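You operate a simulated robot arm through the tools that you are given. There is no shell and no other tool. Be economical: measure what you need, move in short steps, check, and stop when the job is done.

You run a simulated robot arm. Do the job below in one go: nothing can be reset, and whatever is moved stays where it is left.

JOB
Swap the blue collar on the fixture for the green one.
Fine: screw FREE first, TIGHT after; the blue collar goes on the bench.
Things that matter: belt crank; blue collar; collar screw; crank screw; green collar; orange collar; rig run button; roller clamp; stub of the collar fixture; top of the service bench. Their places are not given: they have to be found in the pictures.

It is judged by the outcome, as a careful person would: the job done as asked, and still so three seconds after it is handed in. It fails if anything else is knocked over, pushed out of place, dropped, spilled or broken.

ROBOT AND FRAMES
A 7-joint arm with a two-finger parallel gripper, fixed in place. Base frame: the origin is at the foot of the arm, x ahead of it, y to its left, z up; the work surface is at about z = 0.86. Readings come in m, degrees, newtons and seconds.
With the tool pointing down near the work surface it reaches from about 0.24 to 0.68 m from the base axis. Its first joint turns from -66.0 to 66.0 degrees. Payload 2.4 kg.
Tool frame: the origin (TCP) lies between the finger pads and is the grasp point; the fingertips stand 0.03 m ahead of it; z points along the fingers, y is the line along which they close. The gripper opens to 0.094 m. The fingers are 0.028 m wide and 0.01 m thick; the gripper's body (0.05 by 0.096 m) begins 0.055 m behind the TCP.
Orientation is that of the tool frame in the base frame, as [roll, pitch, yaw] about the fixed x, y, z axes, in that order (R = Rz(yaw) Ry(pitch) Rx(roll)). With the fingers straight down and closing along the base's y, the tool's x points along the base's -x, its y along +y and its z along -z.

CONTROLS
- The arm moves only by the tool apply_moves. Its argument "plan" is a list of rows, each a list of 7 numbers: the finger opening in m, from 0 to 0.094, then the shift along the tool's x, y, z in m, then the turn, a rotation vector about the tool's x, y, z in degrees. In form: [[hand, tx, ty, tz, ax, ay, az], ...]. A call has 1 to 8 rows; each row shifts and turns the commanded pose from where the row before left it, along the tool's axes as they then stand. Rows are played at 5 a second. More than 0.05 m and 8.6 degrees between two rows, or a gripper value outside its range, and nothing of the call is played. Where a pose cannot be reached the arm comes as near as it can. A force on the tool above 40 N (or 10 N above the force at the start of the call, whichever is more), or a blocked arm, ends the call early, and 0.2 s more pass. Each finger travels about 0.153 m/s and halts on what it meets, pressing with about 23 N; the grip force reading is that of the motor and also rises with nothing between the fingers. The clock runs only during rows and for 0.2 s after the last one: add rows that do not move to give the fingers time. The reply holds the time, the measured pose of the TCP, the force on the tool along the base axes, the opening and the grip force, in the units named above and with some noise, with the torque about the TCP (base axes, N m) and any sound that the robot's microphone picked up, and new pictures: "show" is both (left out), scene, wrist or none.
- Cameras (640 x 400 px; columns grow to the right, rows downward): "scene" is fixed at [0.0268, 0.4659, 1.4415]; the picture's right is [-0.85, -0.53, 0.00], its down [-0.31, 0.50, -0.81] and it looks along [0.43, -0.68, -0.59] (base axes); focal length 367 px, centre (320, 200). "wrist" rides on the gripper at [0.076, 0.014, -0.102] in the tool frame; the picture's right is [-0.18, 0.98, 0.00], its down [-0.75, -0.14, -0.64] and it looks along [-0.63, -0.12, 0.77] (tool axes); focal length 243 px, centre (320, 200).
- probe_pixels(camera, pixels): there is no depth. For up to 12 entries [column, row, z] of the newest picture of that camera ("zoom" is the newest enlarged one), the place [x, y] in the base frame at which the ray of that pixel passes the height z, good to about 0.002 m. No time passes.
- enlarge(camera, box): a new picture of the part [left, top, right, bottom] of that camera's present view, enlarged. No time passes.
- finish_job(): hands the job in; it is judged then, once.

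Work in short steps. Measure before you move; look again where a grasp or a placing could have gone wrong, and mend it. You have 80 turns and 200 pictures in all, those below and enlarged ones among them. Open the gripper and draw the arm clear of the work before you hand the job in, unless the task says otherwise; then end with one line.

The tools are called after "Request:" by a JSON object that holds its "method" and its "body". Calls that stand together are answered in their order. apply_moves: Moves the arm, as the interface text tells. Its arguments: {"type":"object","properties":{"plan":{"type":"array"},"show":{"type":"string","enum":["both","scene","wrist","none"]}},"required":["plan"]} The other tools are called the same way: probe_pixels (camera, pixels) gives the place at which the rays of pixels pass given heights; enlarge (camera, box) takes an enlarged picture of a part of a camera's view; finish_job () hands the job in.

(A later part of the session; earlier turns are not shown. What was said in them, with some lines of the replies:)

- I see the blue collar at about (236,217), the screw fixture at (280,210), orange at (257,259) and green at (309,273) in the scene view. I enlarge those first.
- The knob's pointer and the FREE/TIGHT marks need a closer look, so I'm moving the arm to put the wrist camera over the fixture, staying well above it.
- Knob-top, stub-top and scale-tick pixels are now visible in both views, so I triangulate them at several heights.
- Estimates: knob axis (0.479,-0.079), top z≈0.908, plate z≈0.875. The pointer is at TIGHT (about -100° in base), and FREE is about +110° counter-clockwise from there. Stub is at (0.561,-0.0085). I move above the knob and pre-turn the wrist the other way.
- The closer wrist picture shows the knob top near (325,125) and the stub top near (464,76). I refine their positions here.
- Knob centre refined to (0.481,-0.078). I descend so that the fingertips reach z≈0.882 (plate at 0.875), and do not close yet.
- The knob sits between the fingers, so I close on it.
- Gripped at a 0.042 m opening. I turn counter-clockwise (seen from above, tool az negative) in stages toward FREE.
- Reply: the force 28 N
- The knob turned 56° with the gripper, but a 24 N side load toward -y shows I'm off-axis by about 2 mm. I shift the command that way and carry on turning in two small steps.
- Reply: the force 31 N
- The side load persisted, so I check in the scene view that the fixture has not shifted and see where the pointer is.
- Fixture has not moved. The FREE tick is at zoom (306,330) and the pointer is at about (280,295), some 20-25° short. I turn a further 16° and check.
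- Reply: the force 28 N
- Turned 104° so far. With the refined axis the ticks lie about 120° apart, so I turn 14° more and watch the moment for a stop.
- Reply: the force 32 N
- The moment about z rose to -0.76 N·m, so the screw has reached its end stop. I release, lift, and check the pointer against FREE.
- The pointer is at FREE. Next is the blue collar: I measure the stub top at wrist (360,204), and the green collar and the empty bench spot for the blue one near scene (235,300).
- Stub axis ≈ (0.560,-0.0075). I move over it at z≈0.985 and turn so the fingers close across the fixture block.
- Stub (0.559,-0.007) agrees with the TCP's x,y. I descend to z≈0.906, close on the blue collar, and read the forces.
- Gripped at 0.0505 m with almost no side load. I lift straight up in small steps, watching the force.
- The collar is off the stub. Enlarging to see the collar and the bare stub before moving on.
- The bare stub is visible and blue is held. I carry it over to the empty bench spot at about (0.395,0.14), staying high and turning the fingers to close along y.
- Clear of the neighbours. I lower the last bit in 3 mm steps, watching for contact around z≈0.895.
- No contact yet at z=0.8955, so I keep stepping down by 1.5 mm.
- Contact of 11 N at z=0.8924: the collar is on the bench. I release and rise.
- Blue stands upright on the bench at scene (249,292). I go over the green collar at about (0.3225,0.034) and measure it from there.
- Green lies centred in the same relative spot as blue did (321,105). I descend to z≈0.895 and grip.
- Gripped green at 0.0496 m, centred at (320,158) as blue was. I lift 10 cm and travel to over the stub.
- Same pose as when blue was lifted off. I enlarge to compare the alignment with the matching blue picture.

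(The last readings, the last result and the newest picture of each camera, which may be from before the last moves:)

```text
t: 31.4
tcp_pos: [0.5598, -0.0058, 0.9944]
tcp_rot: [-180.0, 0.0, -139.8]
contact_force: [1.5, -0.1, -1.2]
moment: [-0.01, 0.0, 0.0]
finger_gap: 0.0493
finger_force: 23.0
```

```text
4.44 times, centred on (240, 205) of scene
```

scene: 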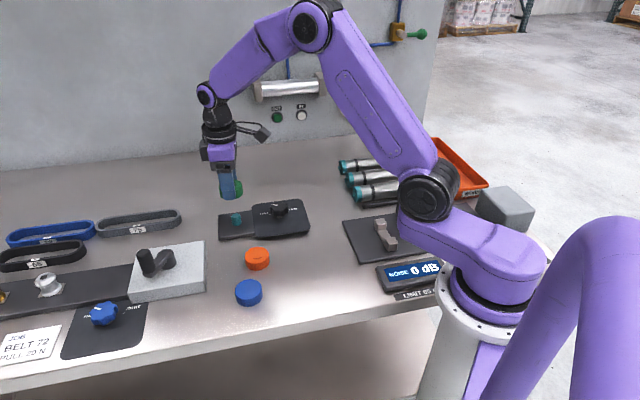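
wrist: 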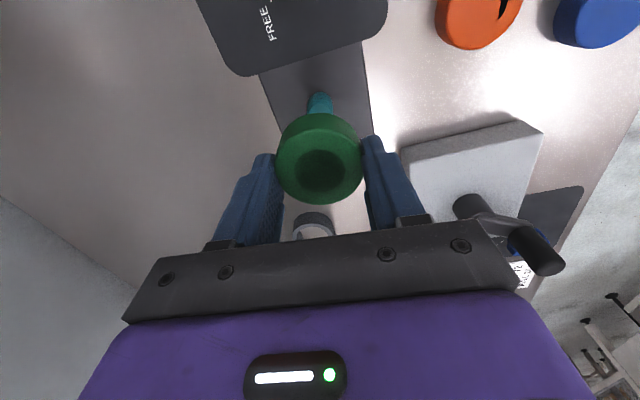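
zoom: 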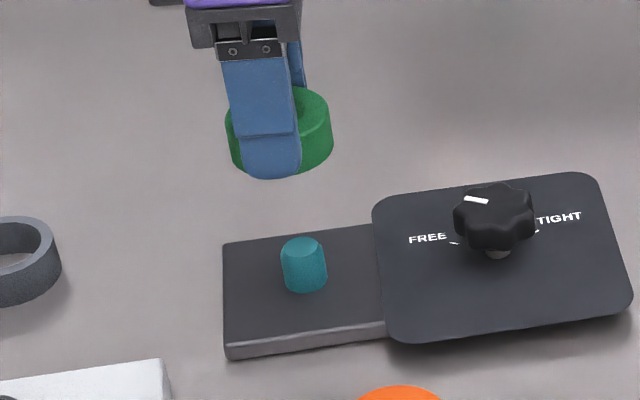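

Alignment matches the blue reference to within about 1 px. I lower to z≈0.935, just above first contact with the stub.

Request:
{"method": "apply_moves", "body": {"plan": [[0.04, 0, -0.0004, 0.03, 0, 0, 0], [0.04, 0, 0, 0.02, 0, 0, 0], [0.04, 0, 0, 0.008, 0, 0, 0], [0.04, 0, 0, 0, 0, 0, 0], [0.04, 0, 0, 0, 0, 0, 0]]}}

Request:
{"method": "enlarge", "body": {"camera": "scene", "box": [190, 160, 290, 250]}}

```text
t: 32.6
tcp_pos: [0.5593, -0.0061, 0.9368]
tcp_rot: [179.9, -0.1, -140.0]
contact_force: [-0.1, 0.1, -0.8]
moment: [0.02, 0.0, 0.02]
finger_gap: 0.0494
finger_force: 22.9
```

scene: 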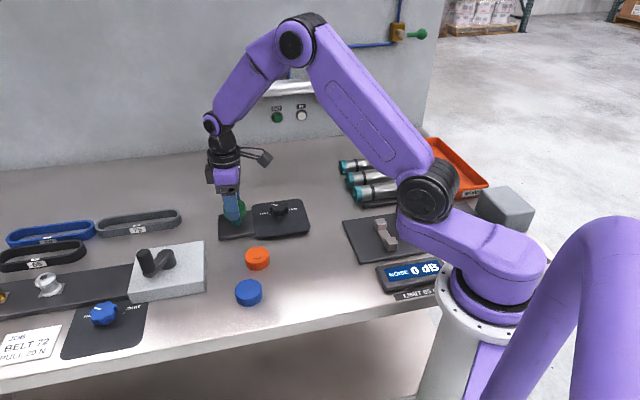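
wrist: 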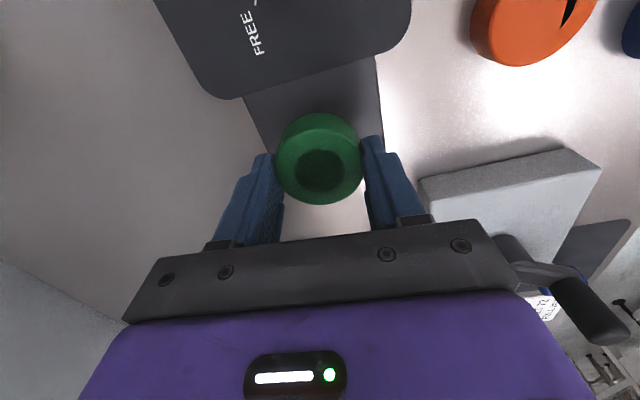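

```text
4.44 times, centred on (240, 205) of scene
```

zoom: 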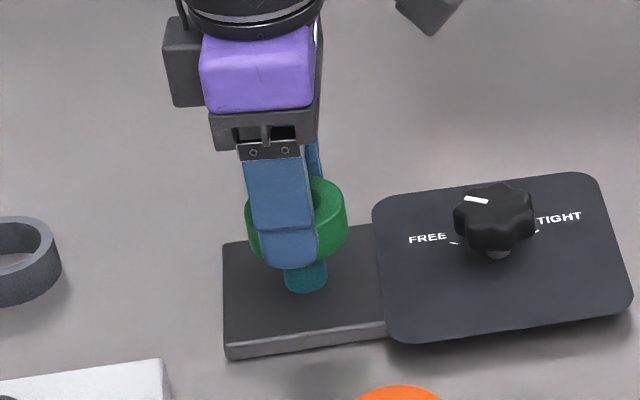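

Green sits directly over the stub. I go down in 4 mm steps, watching the force.

Request:
{"method": "apply_moves", "body": {"plan": [[0.04, 0, 0, 0.004, 0, 0, 0], [0.04, 0, 0, 0.004, 0, 0, 0], [0.04, 0, 0, 0.004, 0, 0, 0], [0.04, 0, 0, 0.004, 0, 0, 0], [0.04, 0, 0, 0, 0, 0, 0]], "show": "wrist"}}

```text
t: 33.8
tcp_pos: [0.5588, -0.0064, 0.9196]
tcp_rot: [-180.0, 0.0, -139.9]
contact_force: [0.0, 0.9, -0.6]
moment: [0.0, 0.0, 0.0]
finger_gap: 0.0495
finger_force: 23.4
```

wrist: 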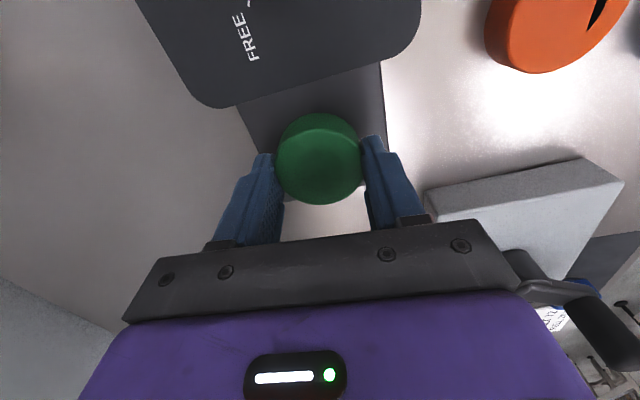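

No contact force at z=0.9196, already below the stub-top contact height, so it is sliding on. I continue down.

Request:
{"method": "apply_moves", "body": {"plan": [[0.04, 0, 0, 0.004, 0, 0, 0], [0.04, 0, 0, 0.003, 0, 0, 0], [0.04, 0, 0, 0.003, 0, 0, 0], [0.04, 0, 0, 0, 0, 0, 0]], "show": "wrist"}}

```text
t: 34.8
tcp_pos: [0.5596, -0.0081, 0.91]
tcp_rot: [179.9, 0.0, -140.0]
contact_force: [0.1, 0.1, -0.2]
moment: [-0.01, 0.03, 0.01]
finger_gap: 0.0497
finger_force: 22.9
```

wrist: 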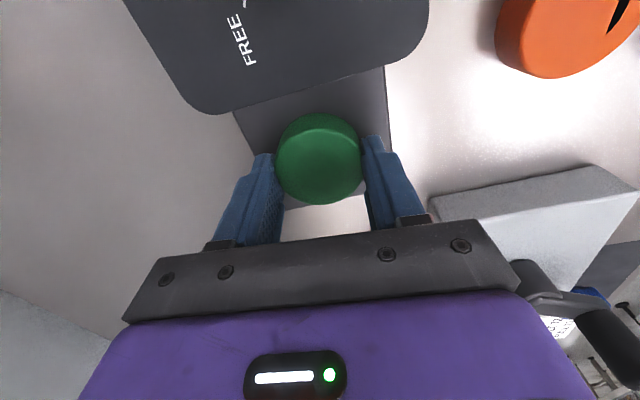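

Still no resistance at z=0.910. I check from the scene before the last few millimetres.

Request:
{"method": "enlarge", "body": {"camera": "scene", "box": [190, 160, 290, 250]}}

Request:
{"method": "enlarge", "body": {"camera": "wrist", "box": [240, 90, 400, 220]}}

```text
4.44 times, centred on (240, 205) of scene
```

zoom: 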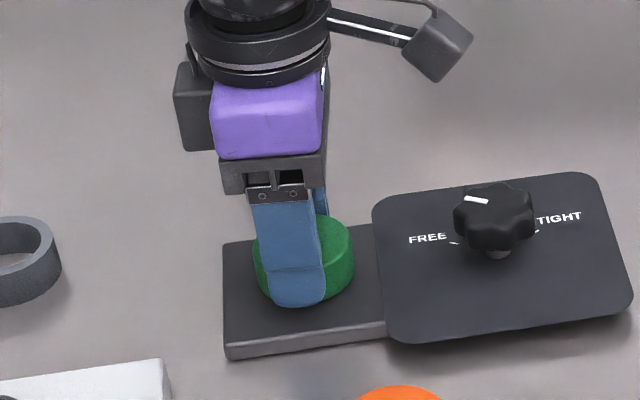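

```text
3.08 times, centred on (320, 155) of wrist
```

zoom: 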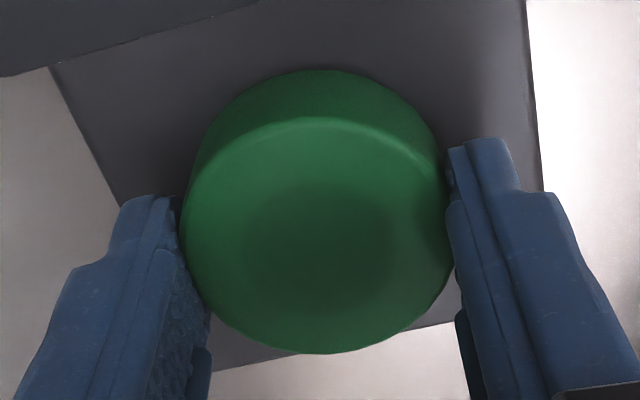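

Green is nearly seated with a few mm to go. I step down gently until contact.

Request:
{"method": "apply_moves", "body": {"plan": [[0.04, 0, 0, 0.0015, 0, 0, 0], [0.04, 0, 0, 0.0015, 0, 0, 0], [0.04, 0, 0, 0, 0, 0, 0]], "show": "none"}}

```text
t: 35.6
tcp_pos: [0.5596, -0.0066, 0.9073]
tcp_rot: [-179.9, 0.0, -140.1]
contact_force: [0.0, 0.7, 0.1]
moment: [0.05, -0.01, -0.02]
finger_gap: 0.0492
finger_force: 22.6
```

Request:
{"method": "apply_moves", "body": {"plan": [[0.04, 0, 0, 0.001, 0, 0, 0], [0.04, 0, 0, 0.001, 0, 0, 0], [0.04, 0, 0, 0, 0, 0, 0]], "show": "wrist"}}

```text
t: 36.4
tcp_pos: [0.5603, -0.007, 0.9059]
tcp_rot: [-179.9, 0.1, -140.1]
contact_force: [-3.7, -0.8, 16.4]
moment: [-0.01, 0.17, 0.06]
finger_gap: 0.0496
finger_force: 22.8
```

wrist: 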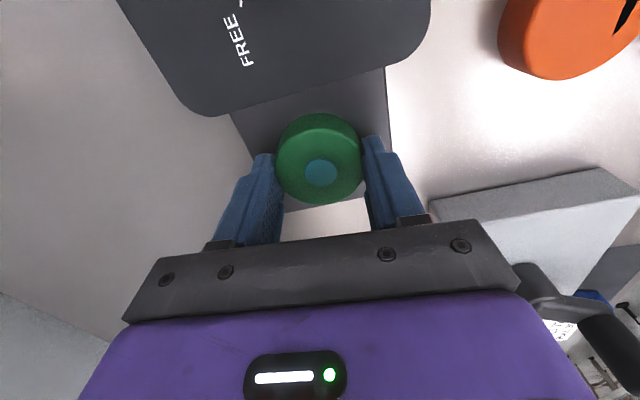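

Contact of 16 N at z=0.906, matching the expected seat height, and the stub's teal end now shows in the collar at (320,172). I release and rise.

Request:
{"method": "apply_moves", "body": {"plan": [[0.055, 0, 0, -0.001, 0, 0, 0], [0.075, 0, 0, 0, 0, 0, 0], [0.08, 0, 0, 0, 0, 0, 0], [0.08, 0, 0, -0.03, 0, 0, 0], [0.08, 0, 0, -0.03, 0, 0, 0], [0.08, 0, 0, -0.028, 0, 0, 0], [0.08, 0, 0, 0, 0, 0, 0]]}}

Request:
{"method": "enlarge", "body": {"camera": "scene", "box": [190, 180, 320, 310]}}

Request:
{"method": "enlarge", "body": {"camera": "wrist", "box": [260, 60, 390, 160]}}

```text
t: 38.0
tcp_pos: [0.5583, -0.0053, 0.9938]
tcp_rot: [180.0, 0.1, -140.0]
contact_force: [-0.2, 0.3, 0.1]
moment: [-0.03, 0.01, -0.01]
finger_gap: 0.0801
finger_force: 0.1
```

scene: 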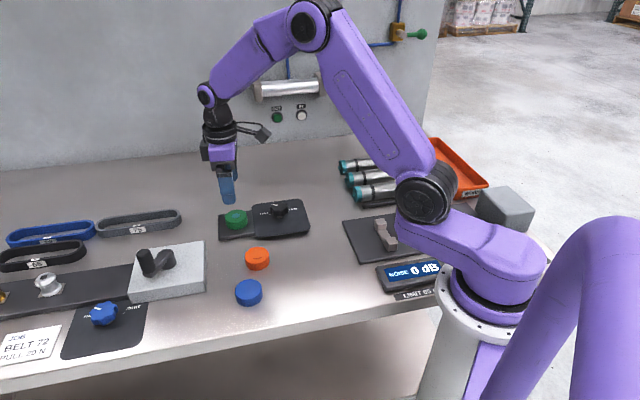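
wrist: 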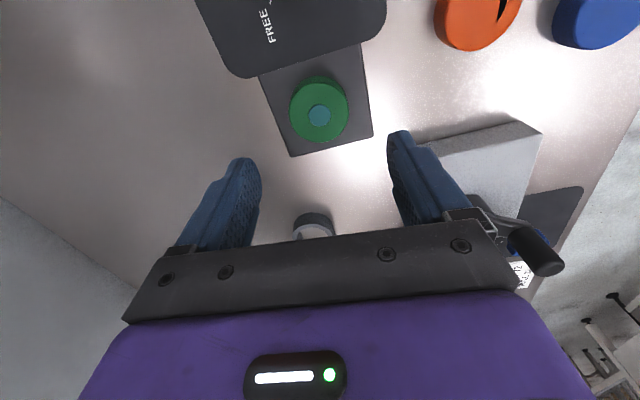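

```text
3.08 times, centred on (255, 245) of scene
```

zoom: 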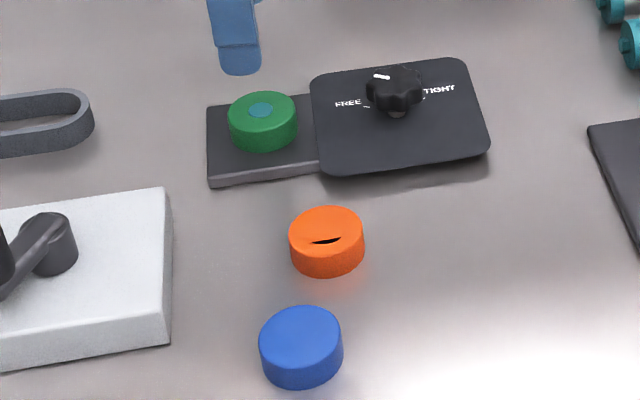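

```text
4.00 times, centred on (325, 110) of wrist
```

zoom: 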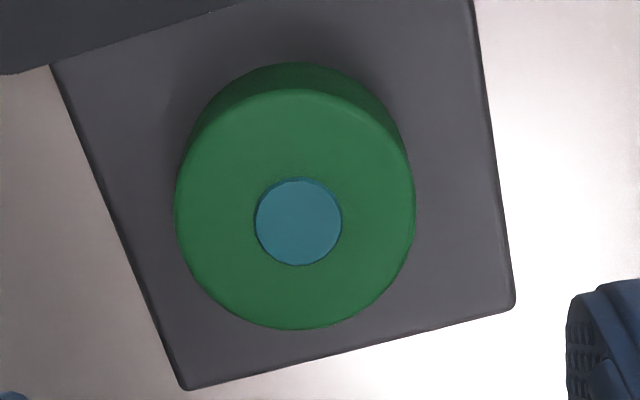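

Green is seated exactly as blue was. Now to tighten: I go back over the knob axis (0.482,-0.081), turning the wrist to the yaw where I finished loosening (-118°).

Request:
{"method": "apply_moves", "body": {"plan": [[0.08, 0.0357, -0.0027, 0, 0, 0, 0], [0.08, 0.0357, -0.0027, 0, 0, 0, 0], [0.08, 0.0357, -0.0027, 0, 0, 0, 0], [0.08, 0, 0, 0, 0, 0, -7.5], [0.08, 0, 0, 0, 0, 0, -7.5], [0.08, 0, 0, 0, 0, 0, -7], [0.08, 0, 0, 0, 0, 0, 0]], "show": "wrist"}}

```text
t: 39.6
tcp_pos: [0.4823, -0.0807, 0.9949]
tcp_rot: [179.9, 0.1, -117.9]
contact_force: [1.0, 0.0, -0.3]
moment: [-0.01, 0.0, 0.0]
finger_gap: 0.0802
finger_force: 0.0
```

wrist: 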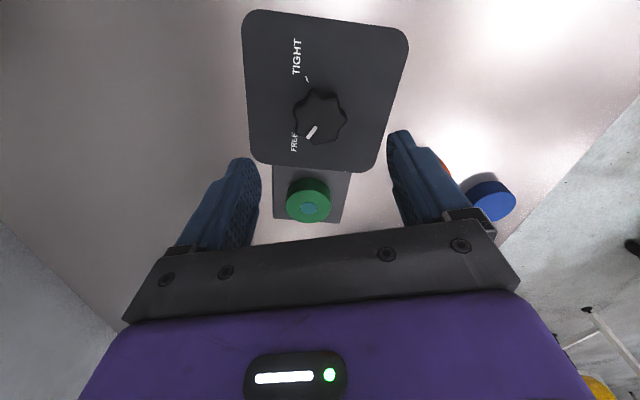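

Knob centred at (320,116). I descend to z≈0.9115 and close on it.

Request:
{"method": "apply_moves", "body": {"plan": [[0.08, 0, 0, 0.04, 0, 0, 0], [0.08, 0, 0, 0.03, 0, 0, 0], [0.08, 0, 0, 0.012, 0, 0, 0], [0.08, 0, 0, 0, 0, 0, 0], [0.05, 0, 0, 0, 0, 0, 0], [0.03, 0, 0, 0, 0, 0, 0], [0.03, 0, 0, 0, 0, 0, 0], [0.03, 0, 0, 0, 0, 0, 0]], "show": "wrist"}}

```text
t: 41.4
tcp_pos: [0.4833, -0.0818, 0.9133]
tcp_rot: [-179.9, 0.1, -118.1]
contact_force: [12.2, -3.9, -13.6]
moment: [0.18, -0.46, -0.06]
finger_gap: 0.0423
finger_force: 45.1
```

wrist: 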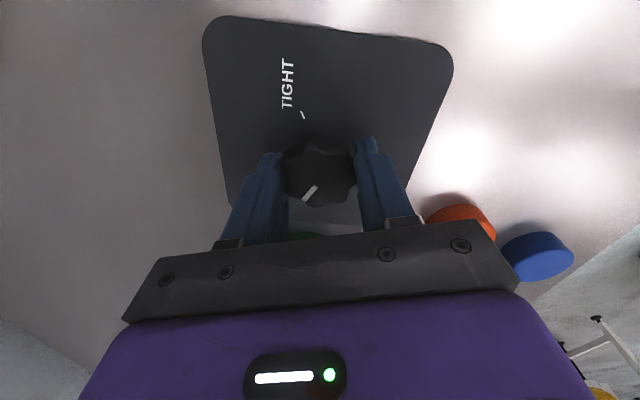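

Gripped firmly. I turn clockwise (tool az positive) for the first 56°.

Request:
{"method": "apply_moves", "body": {"plan": [[0.03, 0, 0, 0, 0, 0, 8], [0.03, 0, 0, 0, 0, 0, 8], [0.03, 0, 0, 0, 0, 0, 8], [0.03, 0, 0, 0, 0, 0, 8], [0.03, 0, 0, 0, 0, 0, 8], [0.03, 0, 0, 0, 0, 0, 8], [0.03, 0, 0, 0, 0, 0, 8], [0.03, 0, 0, 0, 0, 0, 0]], "show": "wrist"}}

```text
t: 43.2
tcp_pos: [0.4835, -0.0822, 0.9132]
tcp_rot: [-180.0, -0.1, -174.1]
contact_force: [11.7, 2.3, -8.0]
moment: [0.06, 0.02, -0.05]
finger_gap: 0.0424
finger_force: 44.6
```

wrist: 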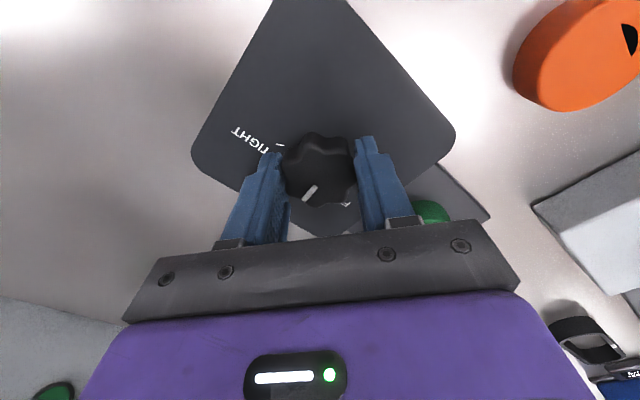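

The knob follows with low side load. I turn a further 52°.

Request:
{"method": "apply_moves", "body": {"plan": [[0.03, 0, 0, 0, 0, 0, 8], [0.03, 0, 0, 0, 0, 0, 8], [0.03, 0, 0, 0, 0, 0, 8], [0.03, 0, 0, 0, 0, 0, 8], [0.03, 0, 0, 0, 0, 0, 8], [0.03, 0, 0, 0, 0, 0, 6], [0.03, 0, 0, 0, 0, 0, 6], [0.03, 0, 0, 0, 0, 0, 0]], "show": "wrist"}}

```text
t: 45.0
tcp_pos: [0.485, -0.082, 0.9137]
tcp_rot: [-179.9, 0.1, 134.0]
contact_force: [17.6, 12.7, -21.5]
moment: [0.07, -0.39, 0.02]
finger_gap: 0.0424
finger_force: 45.0
```

wrist: 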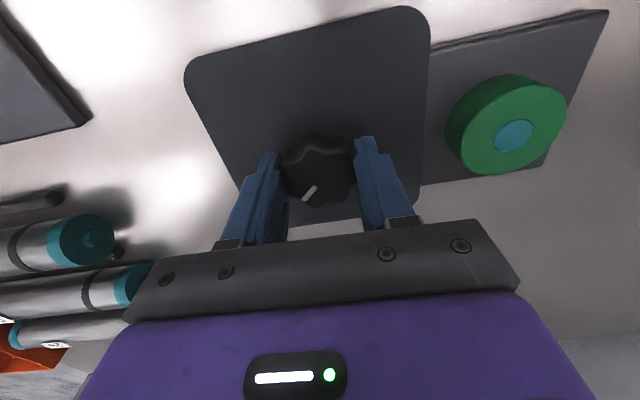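

108° turned. I go on toward the stop in 4-5° steps, watching the z moment.

Request:
{"method": "apply_moves", "body": {"plan": [[0.03, 0, 0, 0, 0, 0, 5], [0.03, 0, 0, 0, 0, 0, 5], [0.03, 0, 0, 0, 0, 0, 4], [0.03, 0, 0, 0, 0, 0, 0]], "show": "none"}}

```text
t: 46.0
tcp_pos: [0.4845, -0.0817, 0.9146]
tcp_rot: [179.8, 0.2, 119.9]
contact_force: [16.0, 16.9, 3.6]
moment: [0.3, -0.33, 0.09]
finger_gap: 0.0426
finger_force: 11.4
```

Request:
{"method": "apply_moves", "body": {"plan": [[0.03, 0, 0, 0, 0, 0, 4], [0.03, 0, 0, 0, 0, 0, 3], [0.03, 0, 0, 0, 0, 0, 0]], "show": "wrist"}}

```text
t: 46.8
tcp_pos: [0.4842, -0.0798, 0.9135]
tcp_rot: [180.0, 0.1, 112.9]
contact_force: [17.4, 14.7, 3.9]
moment: [0.27, -0.32, 0.24]
finger_gap: 0.0425
finger_force: 11.6
```

wrist: 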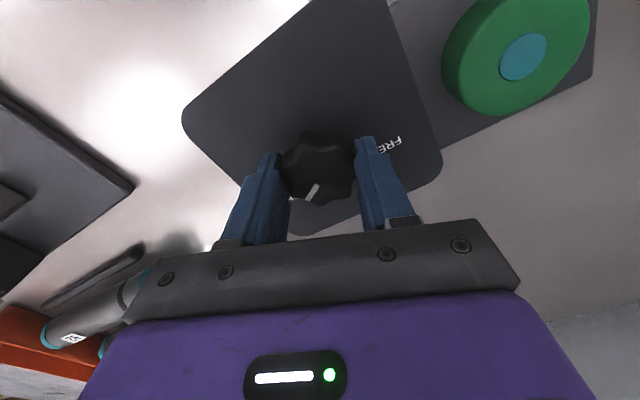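

The pointer is now slipping in the grip with the moment rising, which suggests the stop at TIGHT. I release, lift and inspect.

Request:
{"method": "apply_moves", "body": {"plan": [[0.08, 0, 0, 0, 0, 0, 0], [0.08, 0, 0, 0, 0, 0, 0], [0.08, 0, 0, -0.04, 0, 0, 0], [0.08, 0, 0, -0.04, 0, 0, 0], [0.08, 0, 0, 0, 0, 0, -8], [0.08, 0, 0, 0, 0, 0, -8], [0.08, 0, 0, 0, 0, 0, 0]]}}

Request:
{"method": "enlarge", "body": {"camera": "wrist", "box": [240, 20, 520, 190]}}

Request:
{"method": "enlarge", "body": {"camera": "scene", "box": [210, 190, 320, 250]}}

```text
t: 48.4
tcp_pos: [0.4828, -0.0825, 0.9936]
tcp_rot: [-180.0, 0.0, 129.1]
contact_force: [0.5, 0.3, 0.8]
moment: [0.0, 0.0, -0.03]
finger_gap: 0.08
finger_force: 0.1
```

scene: 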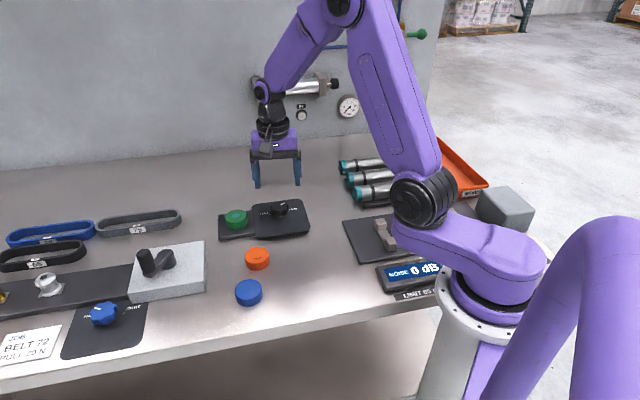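
wrist: 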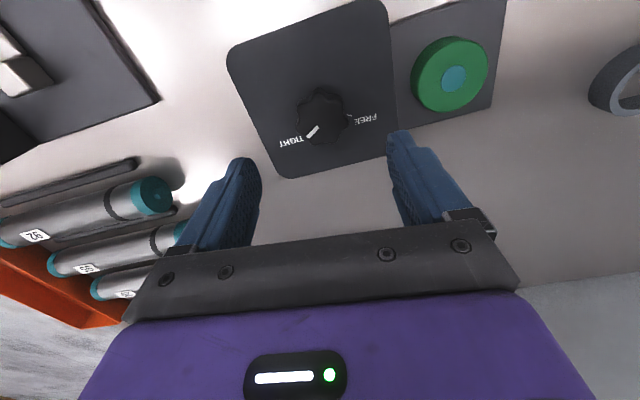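

```text
2.29 times, centred on (380, 105) of wrist
```

zoom: 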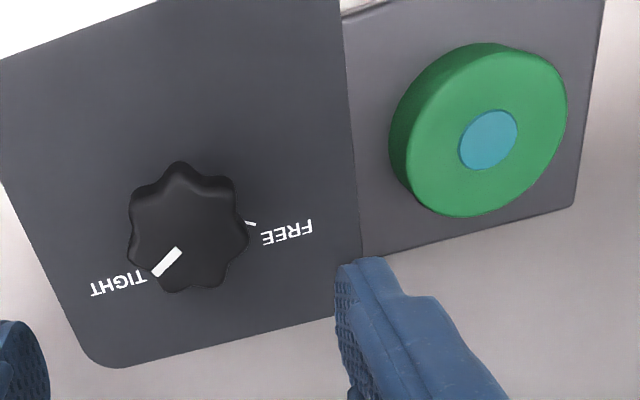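

```text
5.82 times, centred on (265, 220) of scene
```

zoom: 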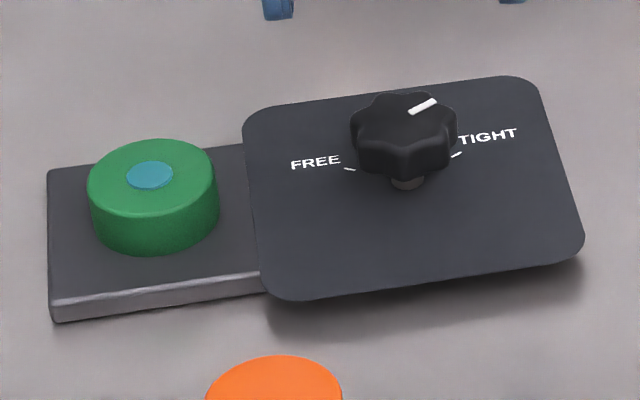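

The pointer is back at exactly its original TIGHT position (zoom 410,112 to 436,100), with green seated and blue on the bench. I draw the arm up and clear.

Request:
{"method": "apply_moves", "body": {"plan": [[0.08, 0, 0, -0.045, 0, 0, 0], [0.08, 0, 0, -0.045, 0, 0, 0], [0.08, 0, 0, -0.045, 0, 0, 0], [0.08, 0.03, -0.03, 0, 0, 0, 0], [0.08, 0.02, -0.04, 0, 0, 0, 0], [0.08, 0, 0, 0, 0, 0, 0]], "show": "scene"}}

```text
t: 49.8
tcp_pos: [0.3976, -0.0875, 1.1287]
tcp_rot: [-180.0, 0.0, 129.1]
contact_force: [0.9, -0.4, 0.5]
moment: [0.02, -0.02, -0.03]
finger_gap: 0.08
finger_force: 0.0
```

scene: 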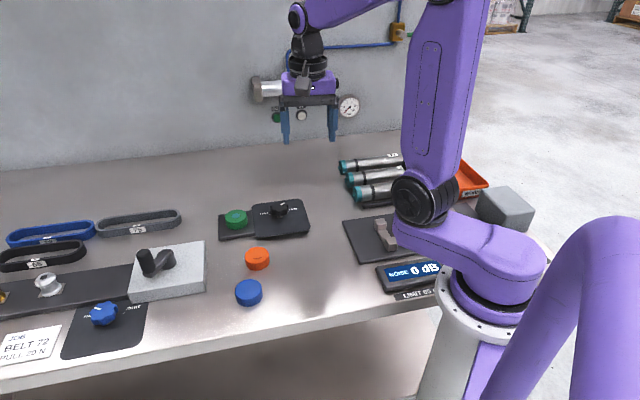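

Everything is in place and the arm is clear, so I hand the job in.

Request:
{"method": "finish_job", "body": {}}

```text
The job is handed in.
```

The green collar is on the fixture stub with the screw back at TIGHT, the blue collar is on the bench, and the arm is clear with the gripper open.
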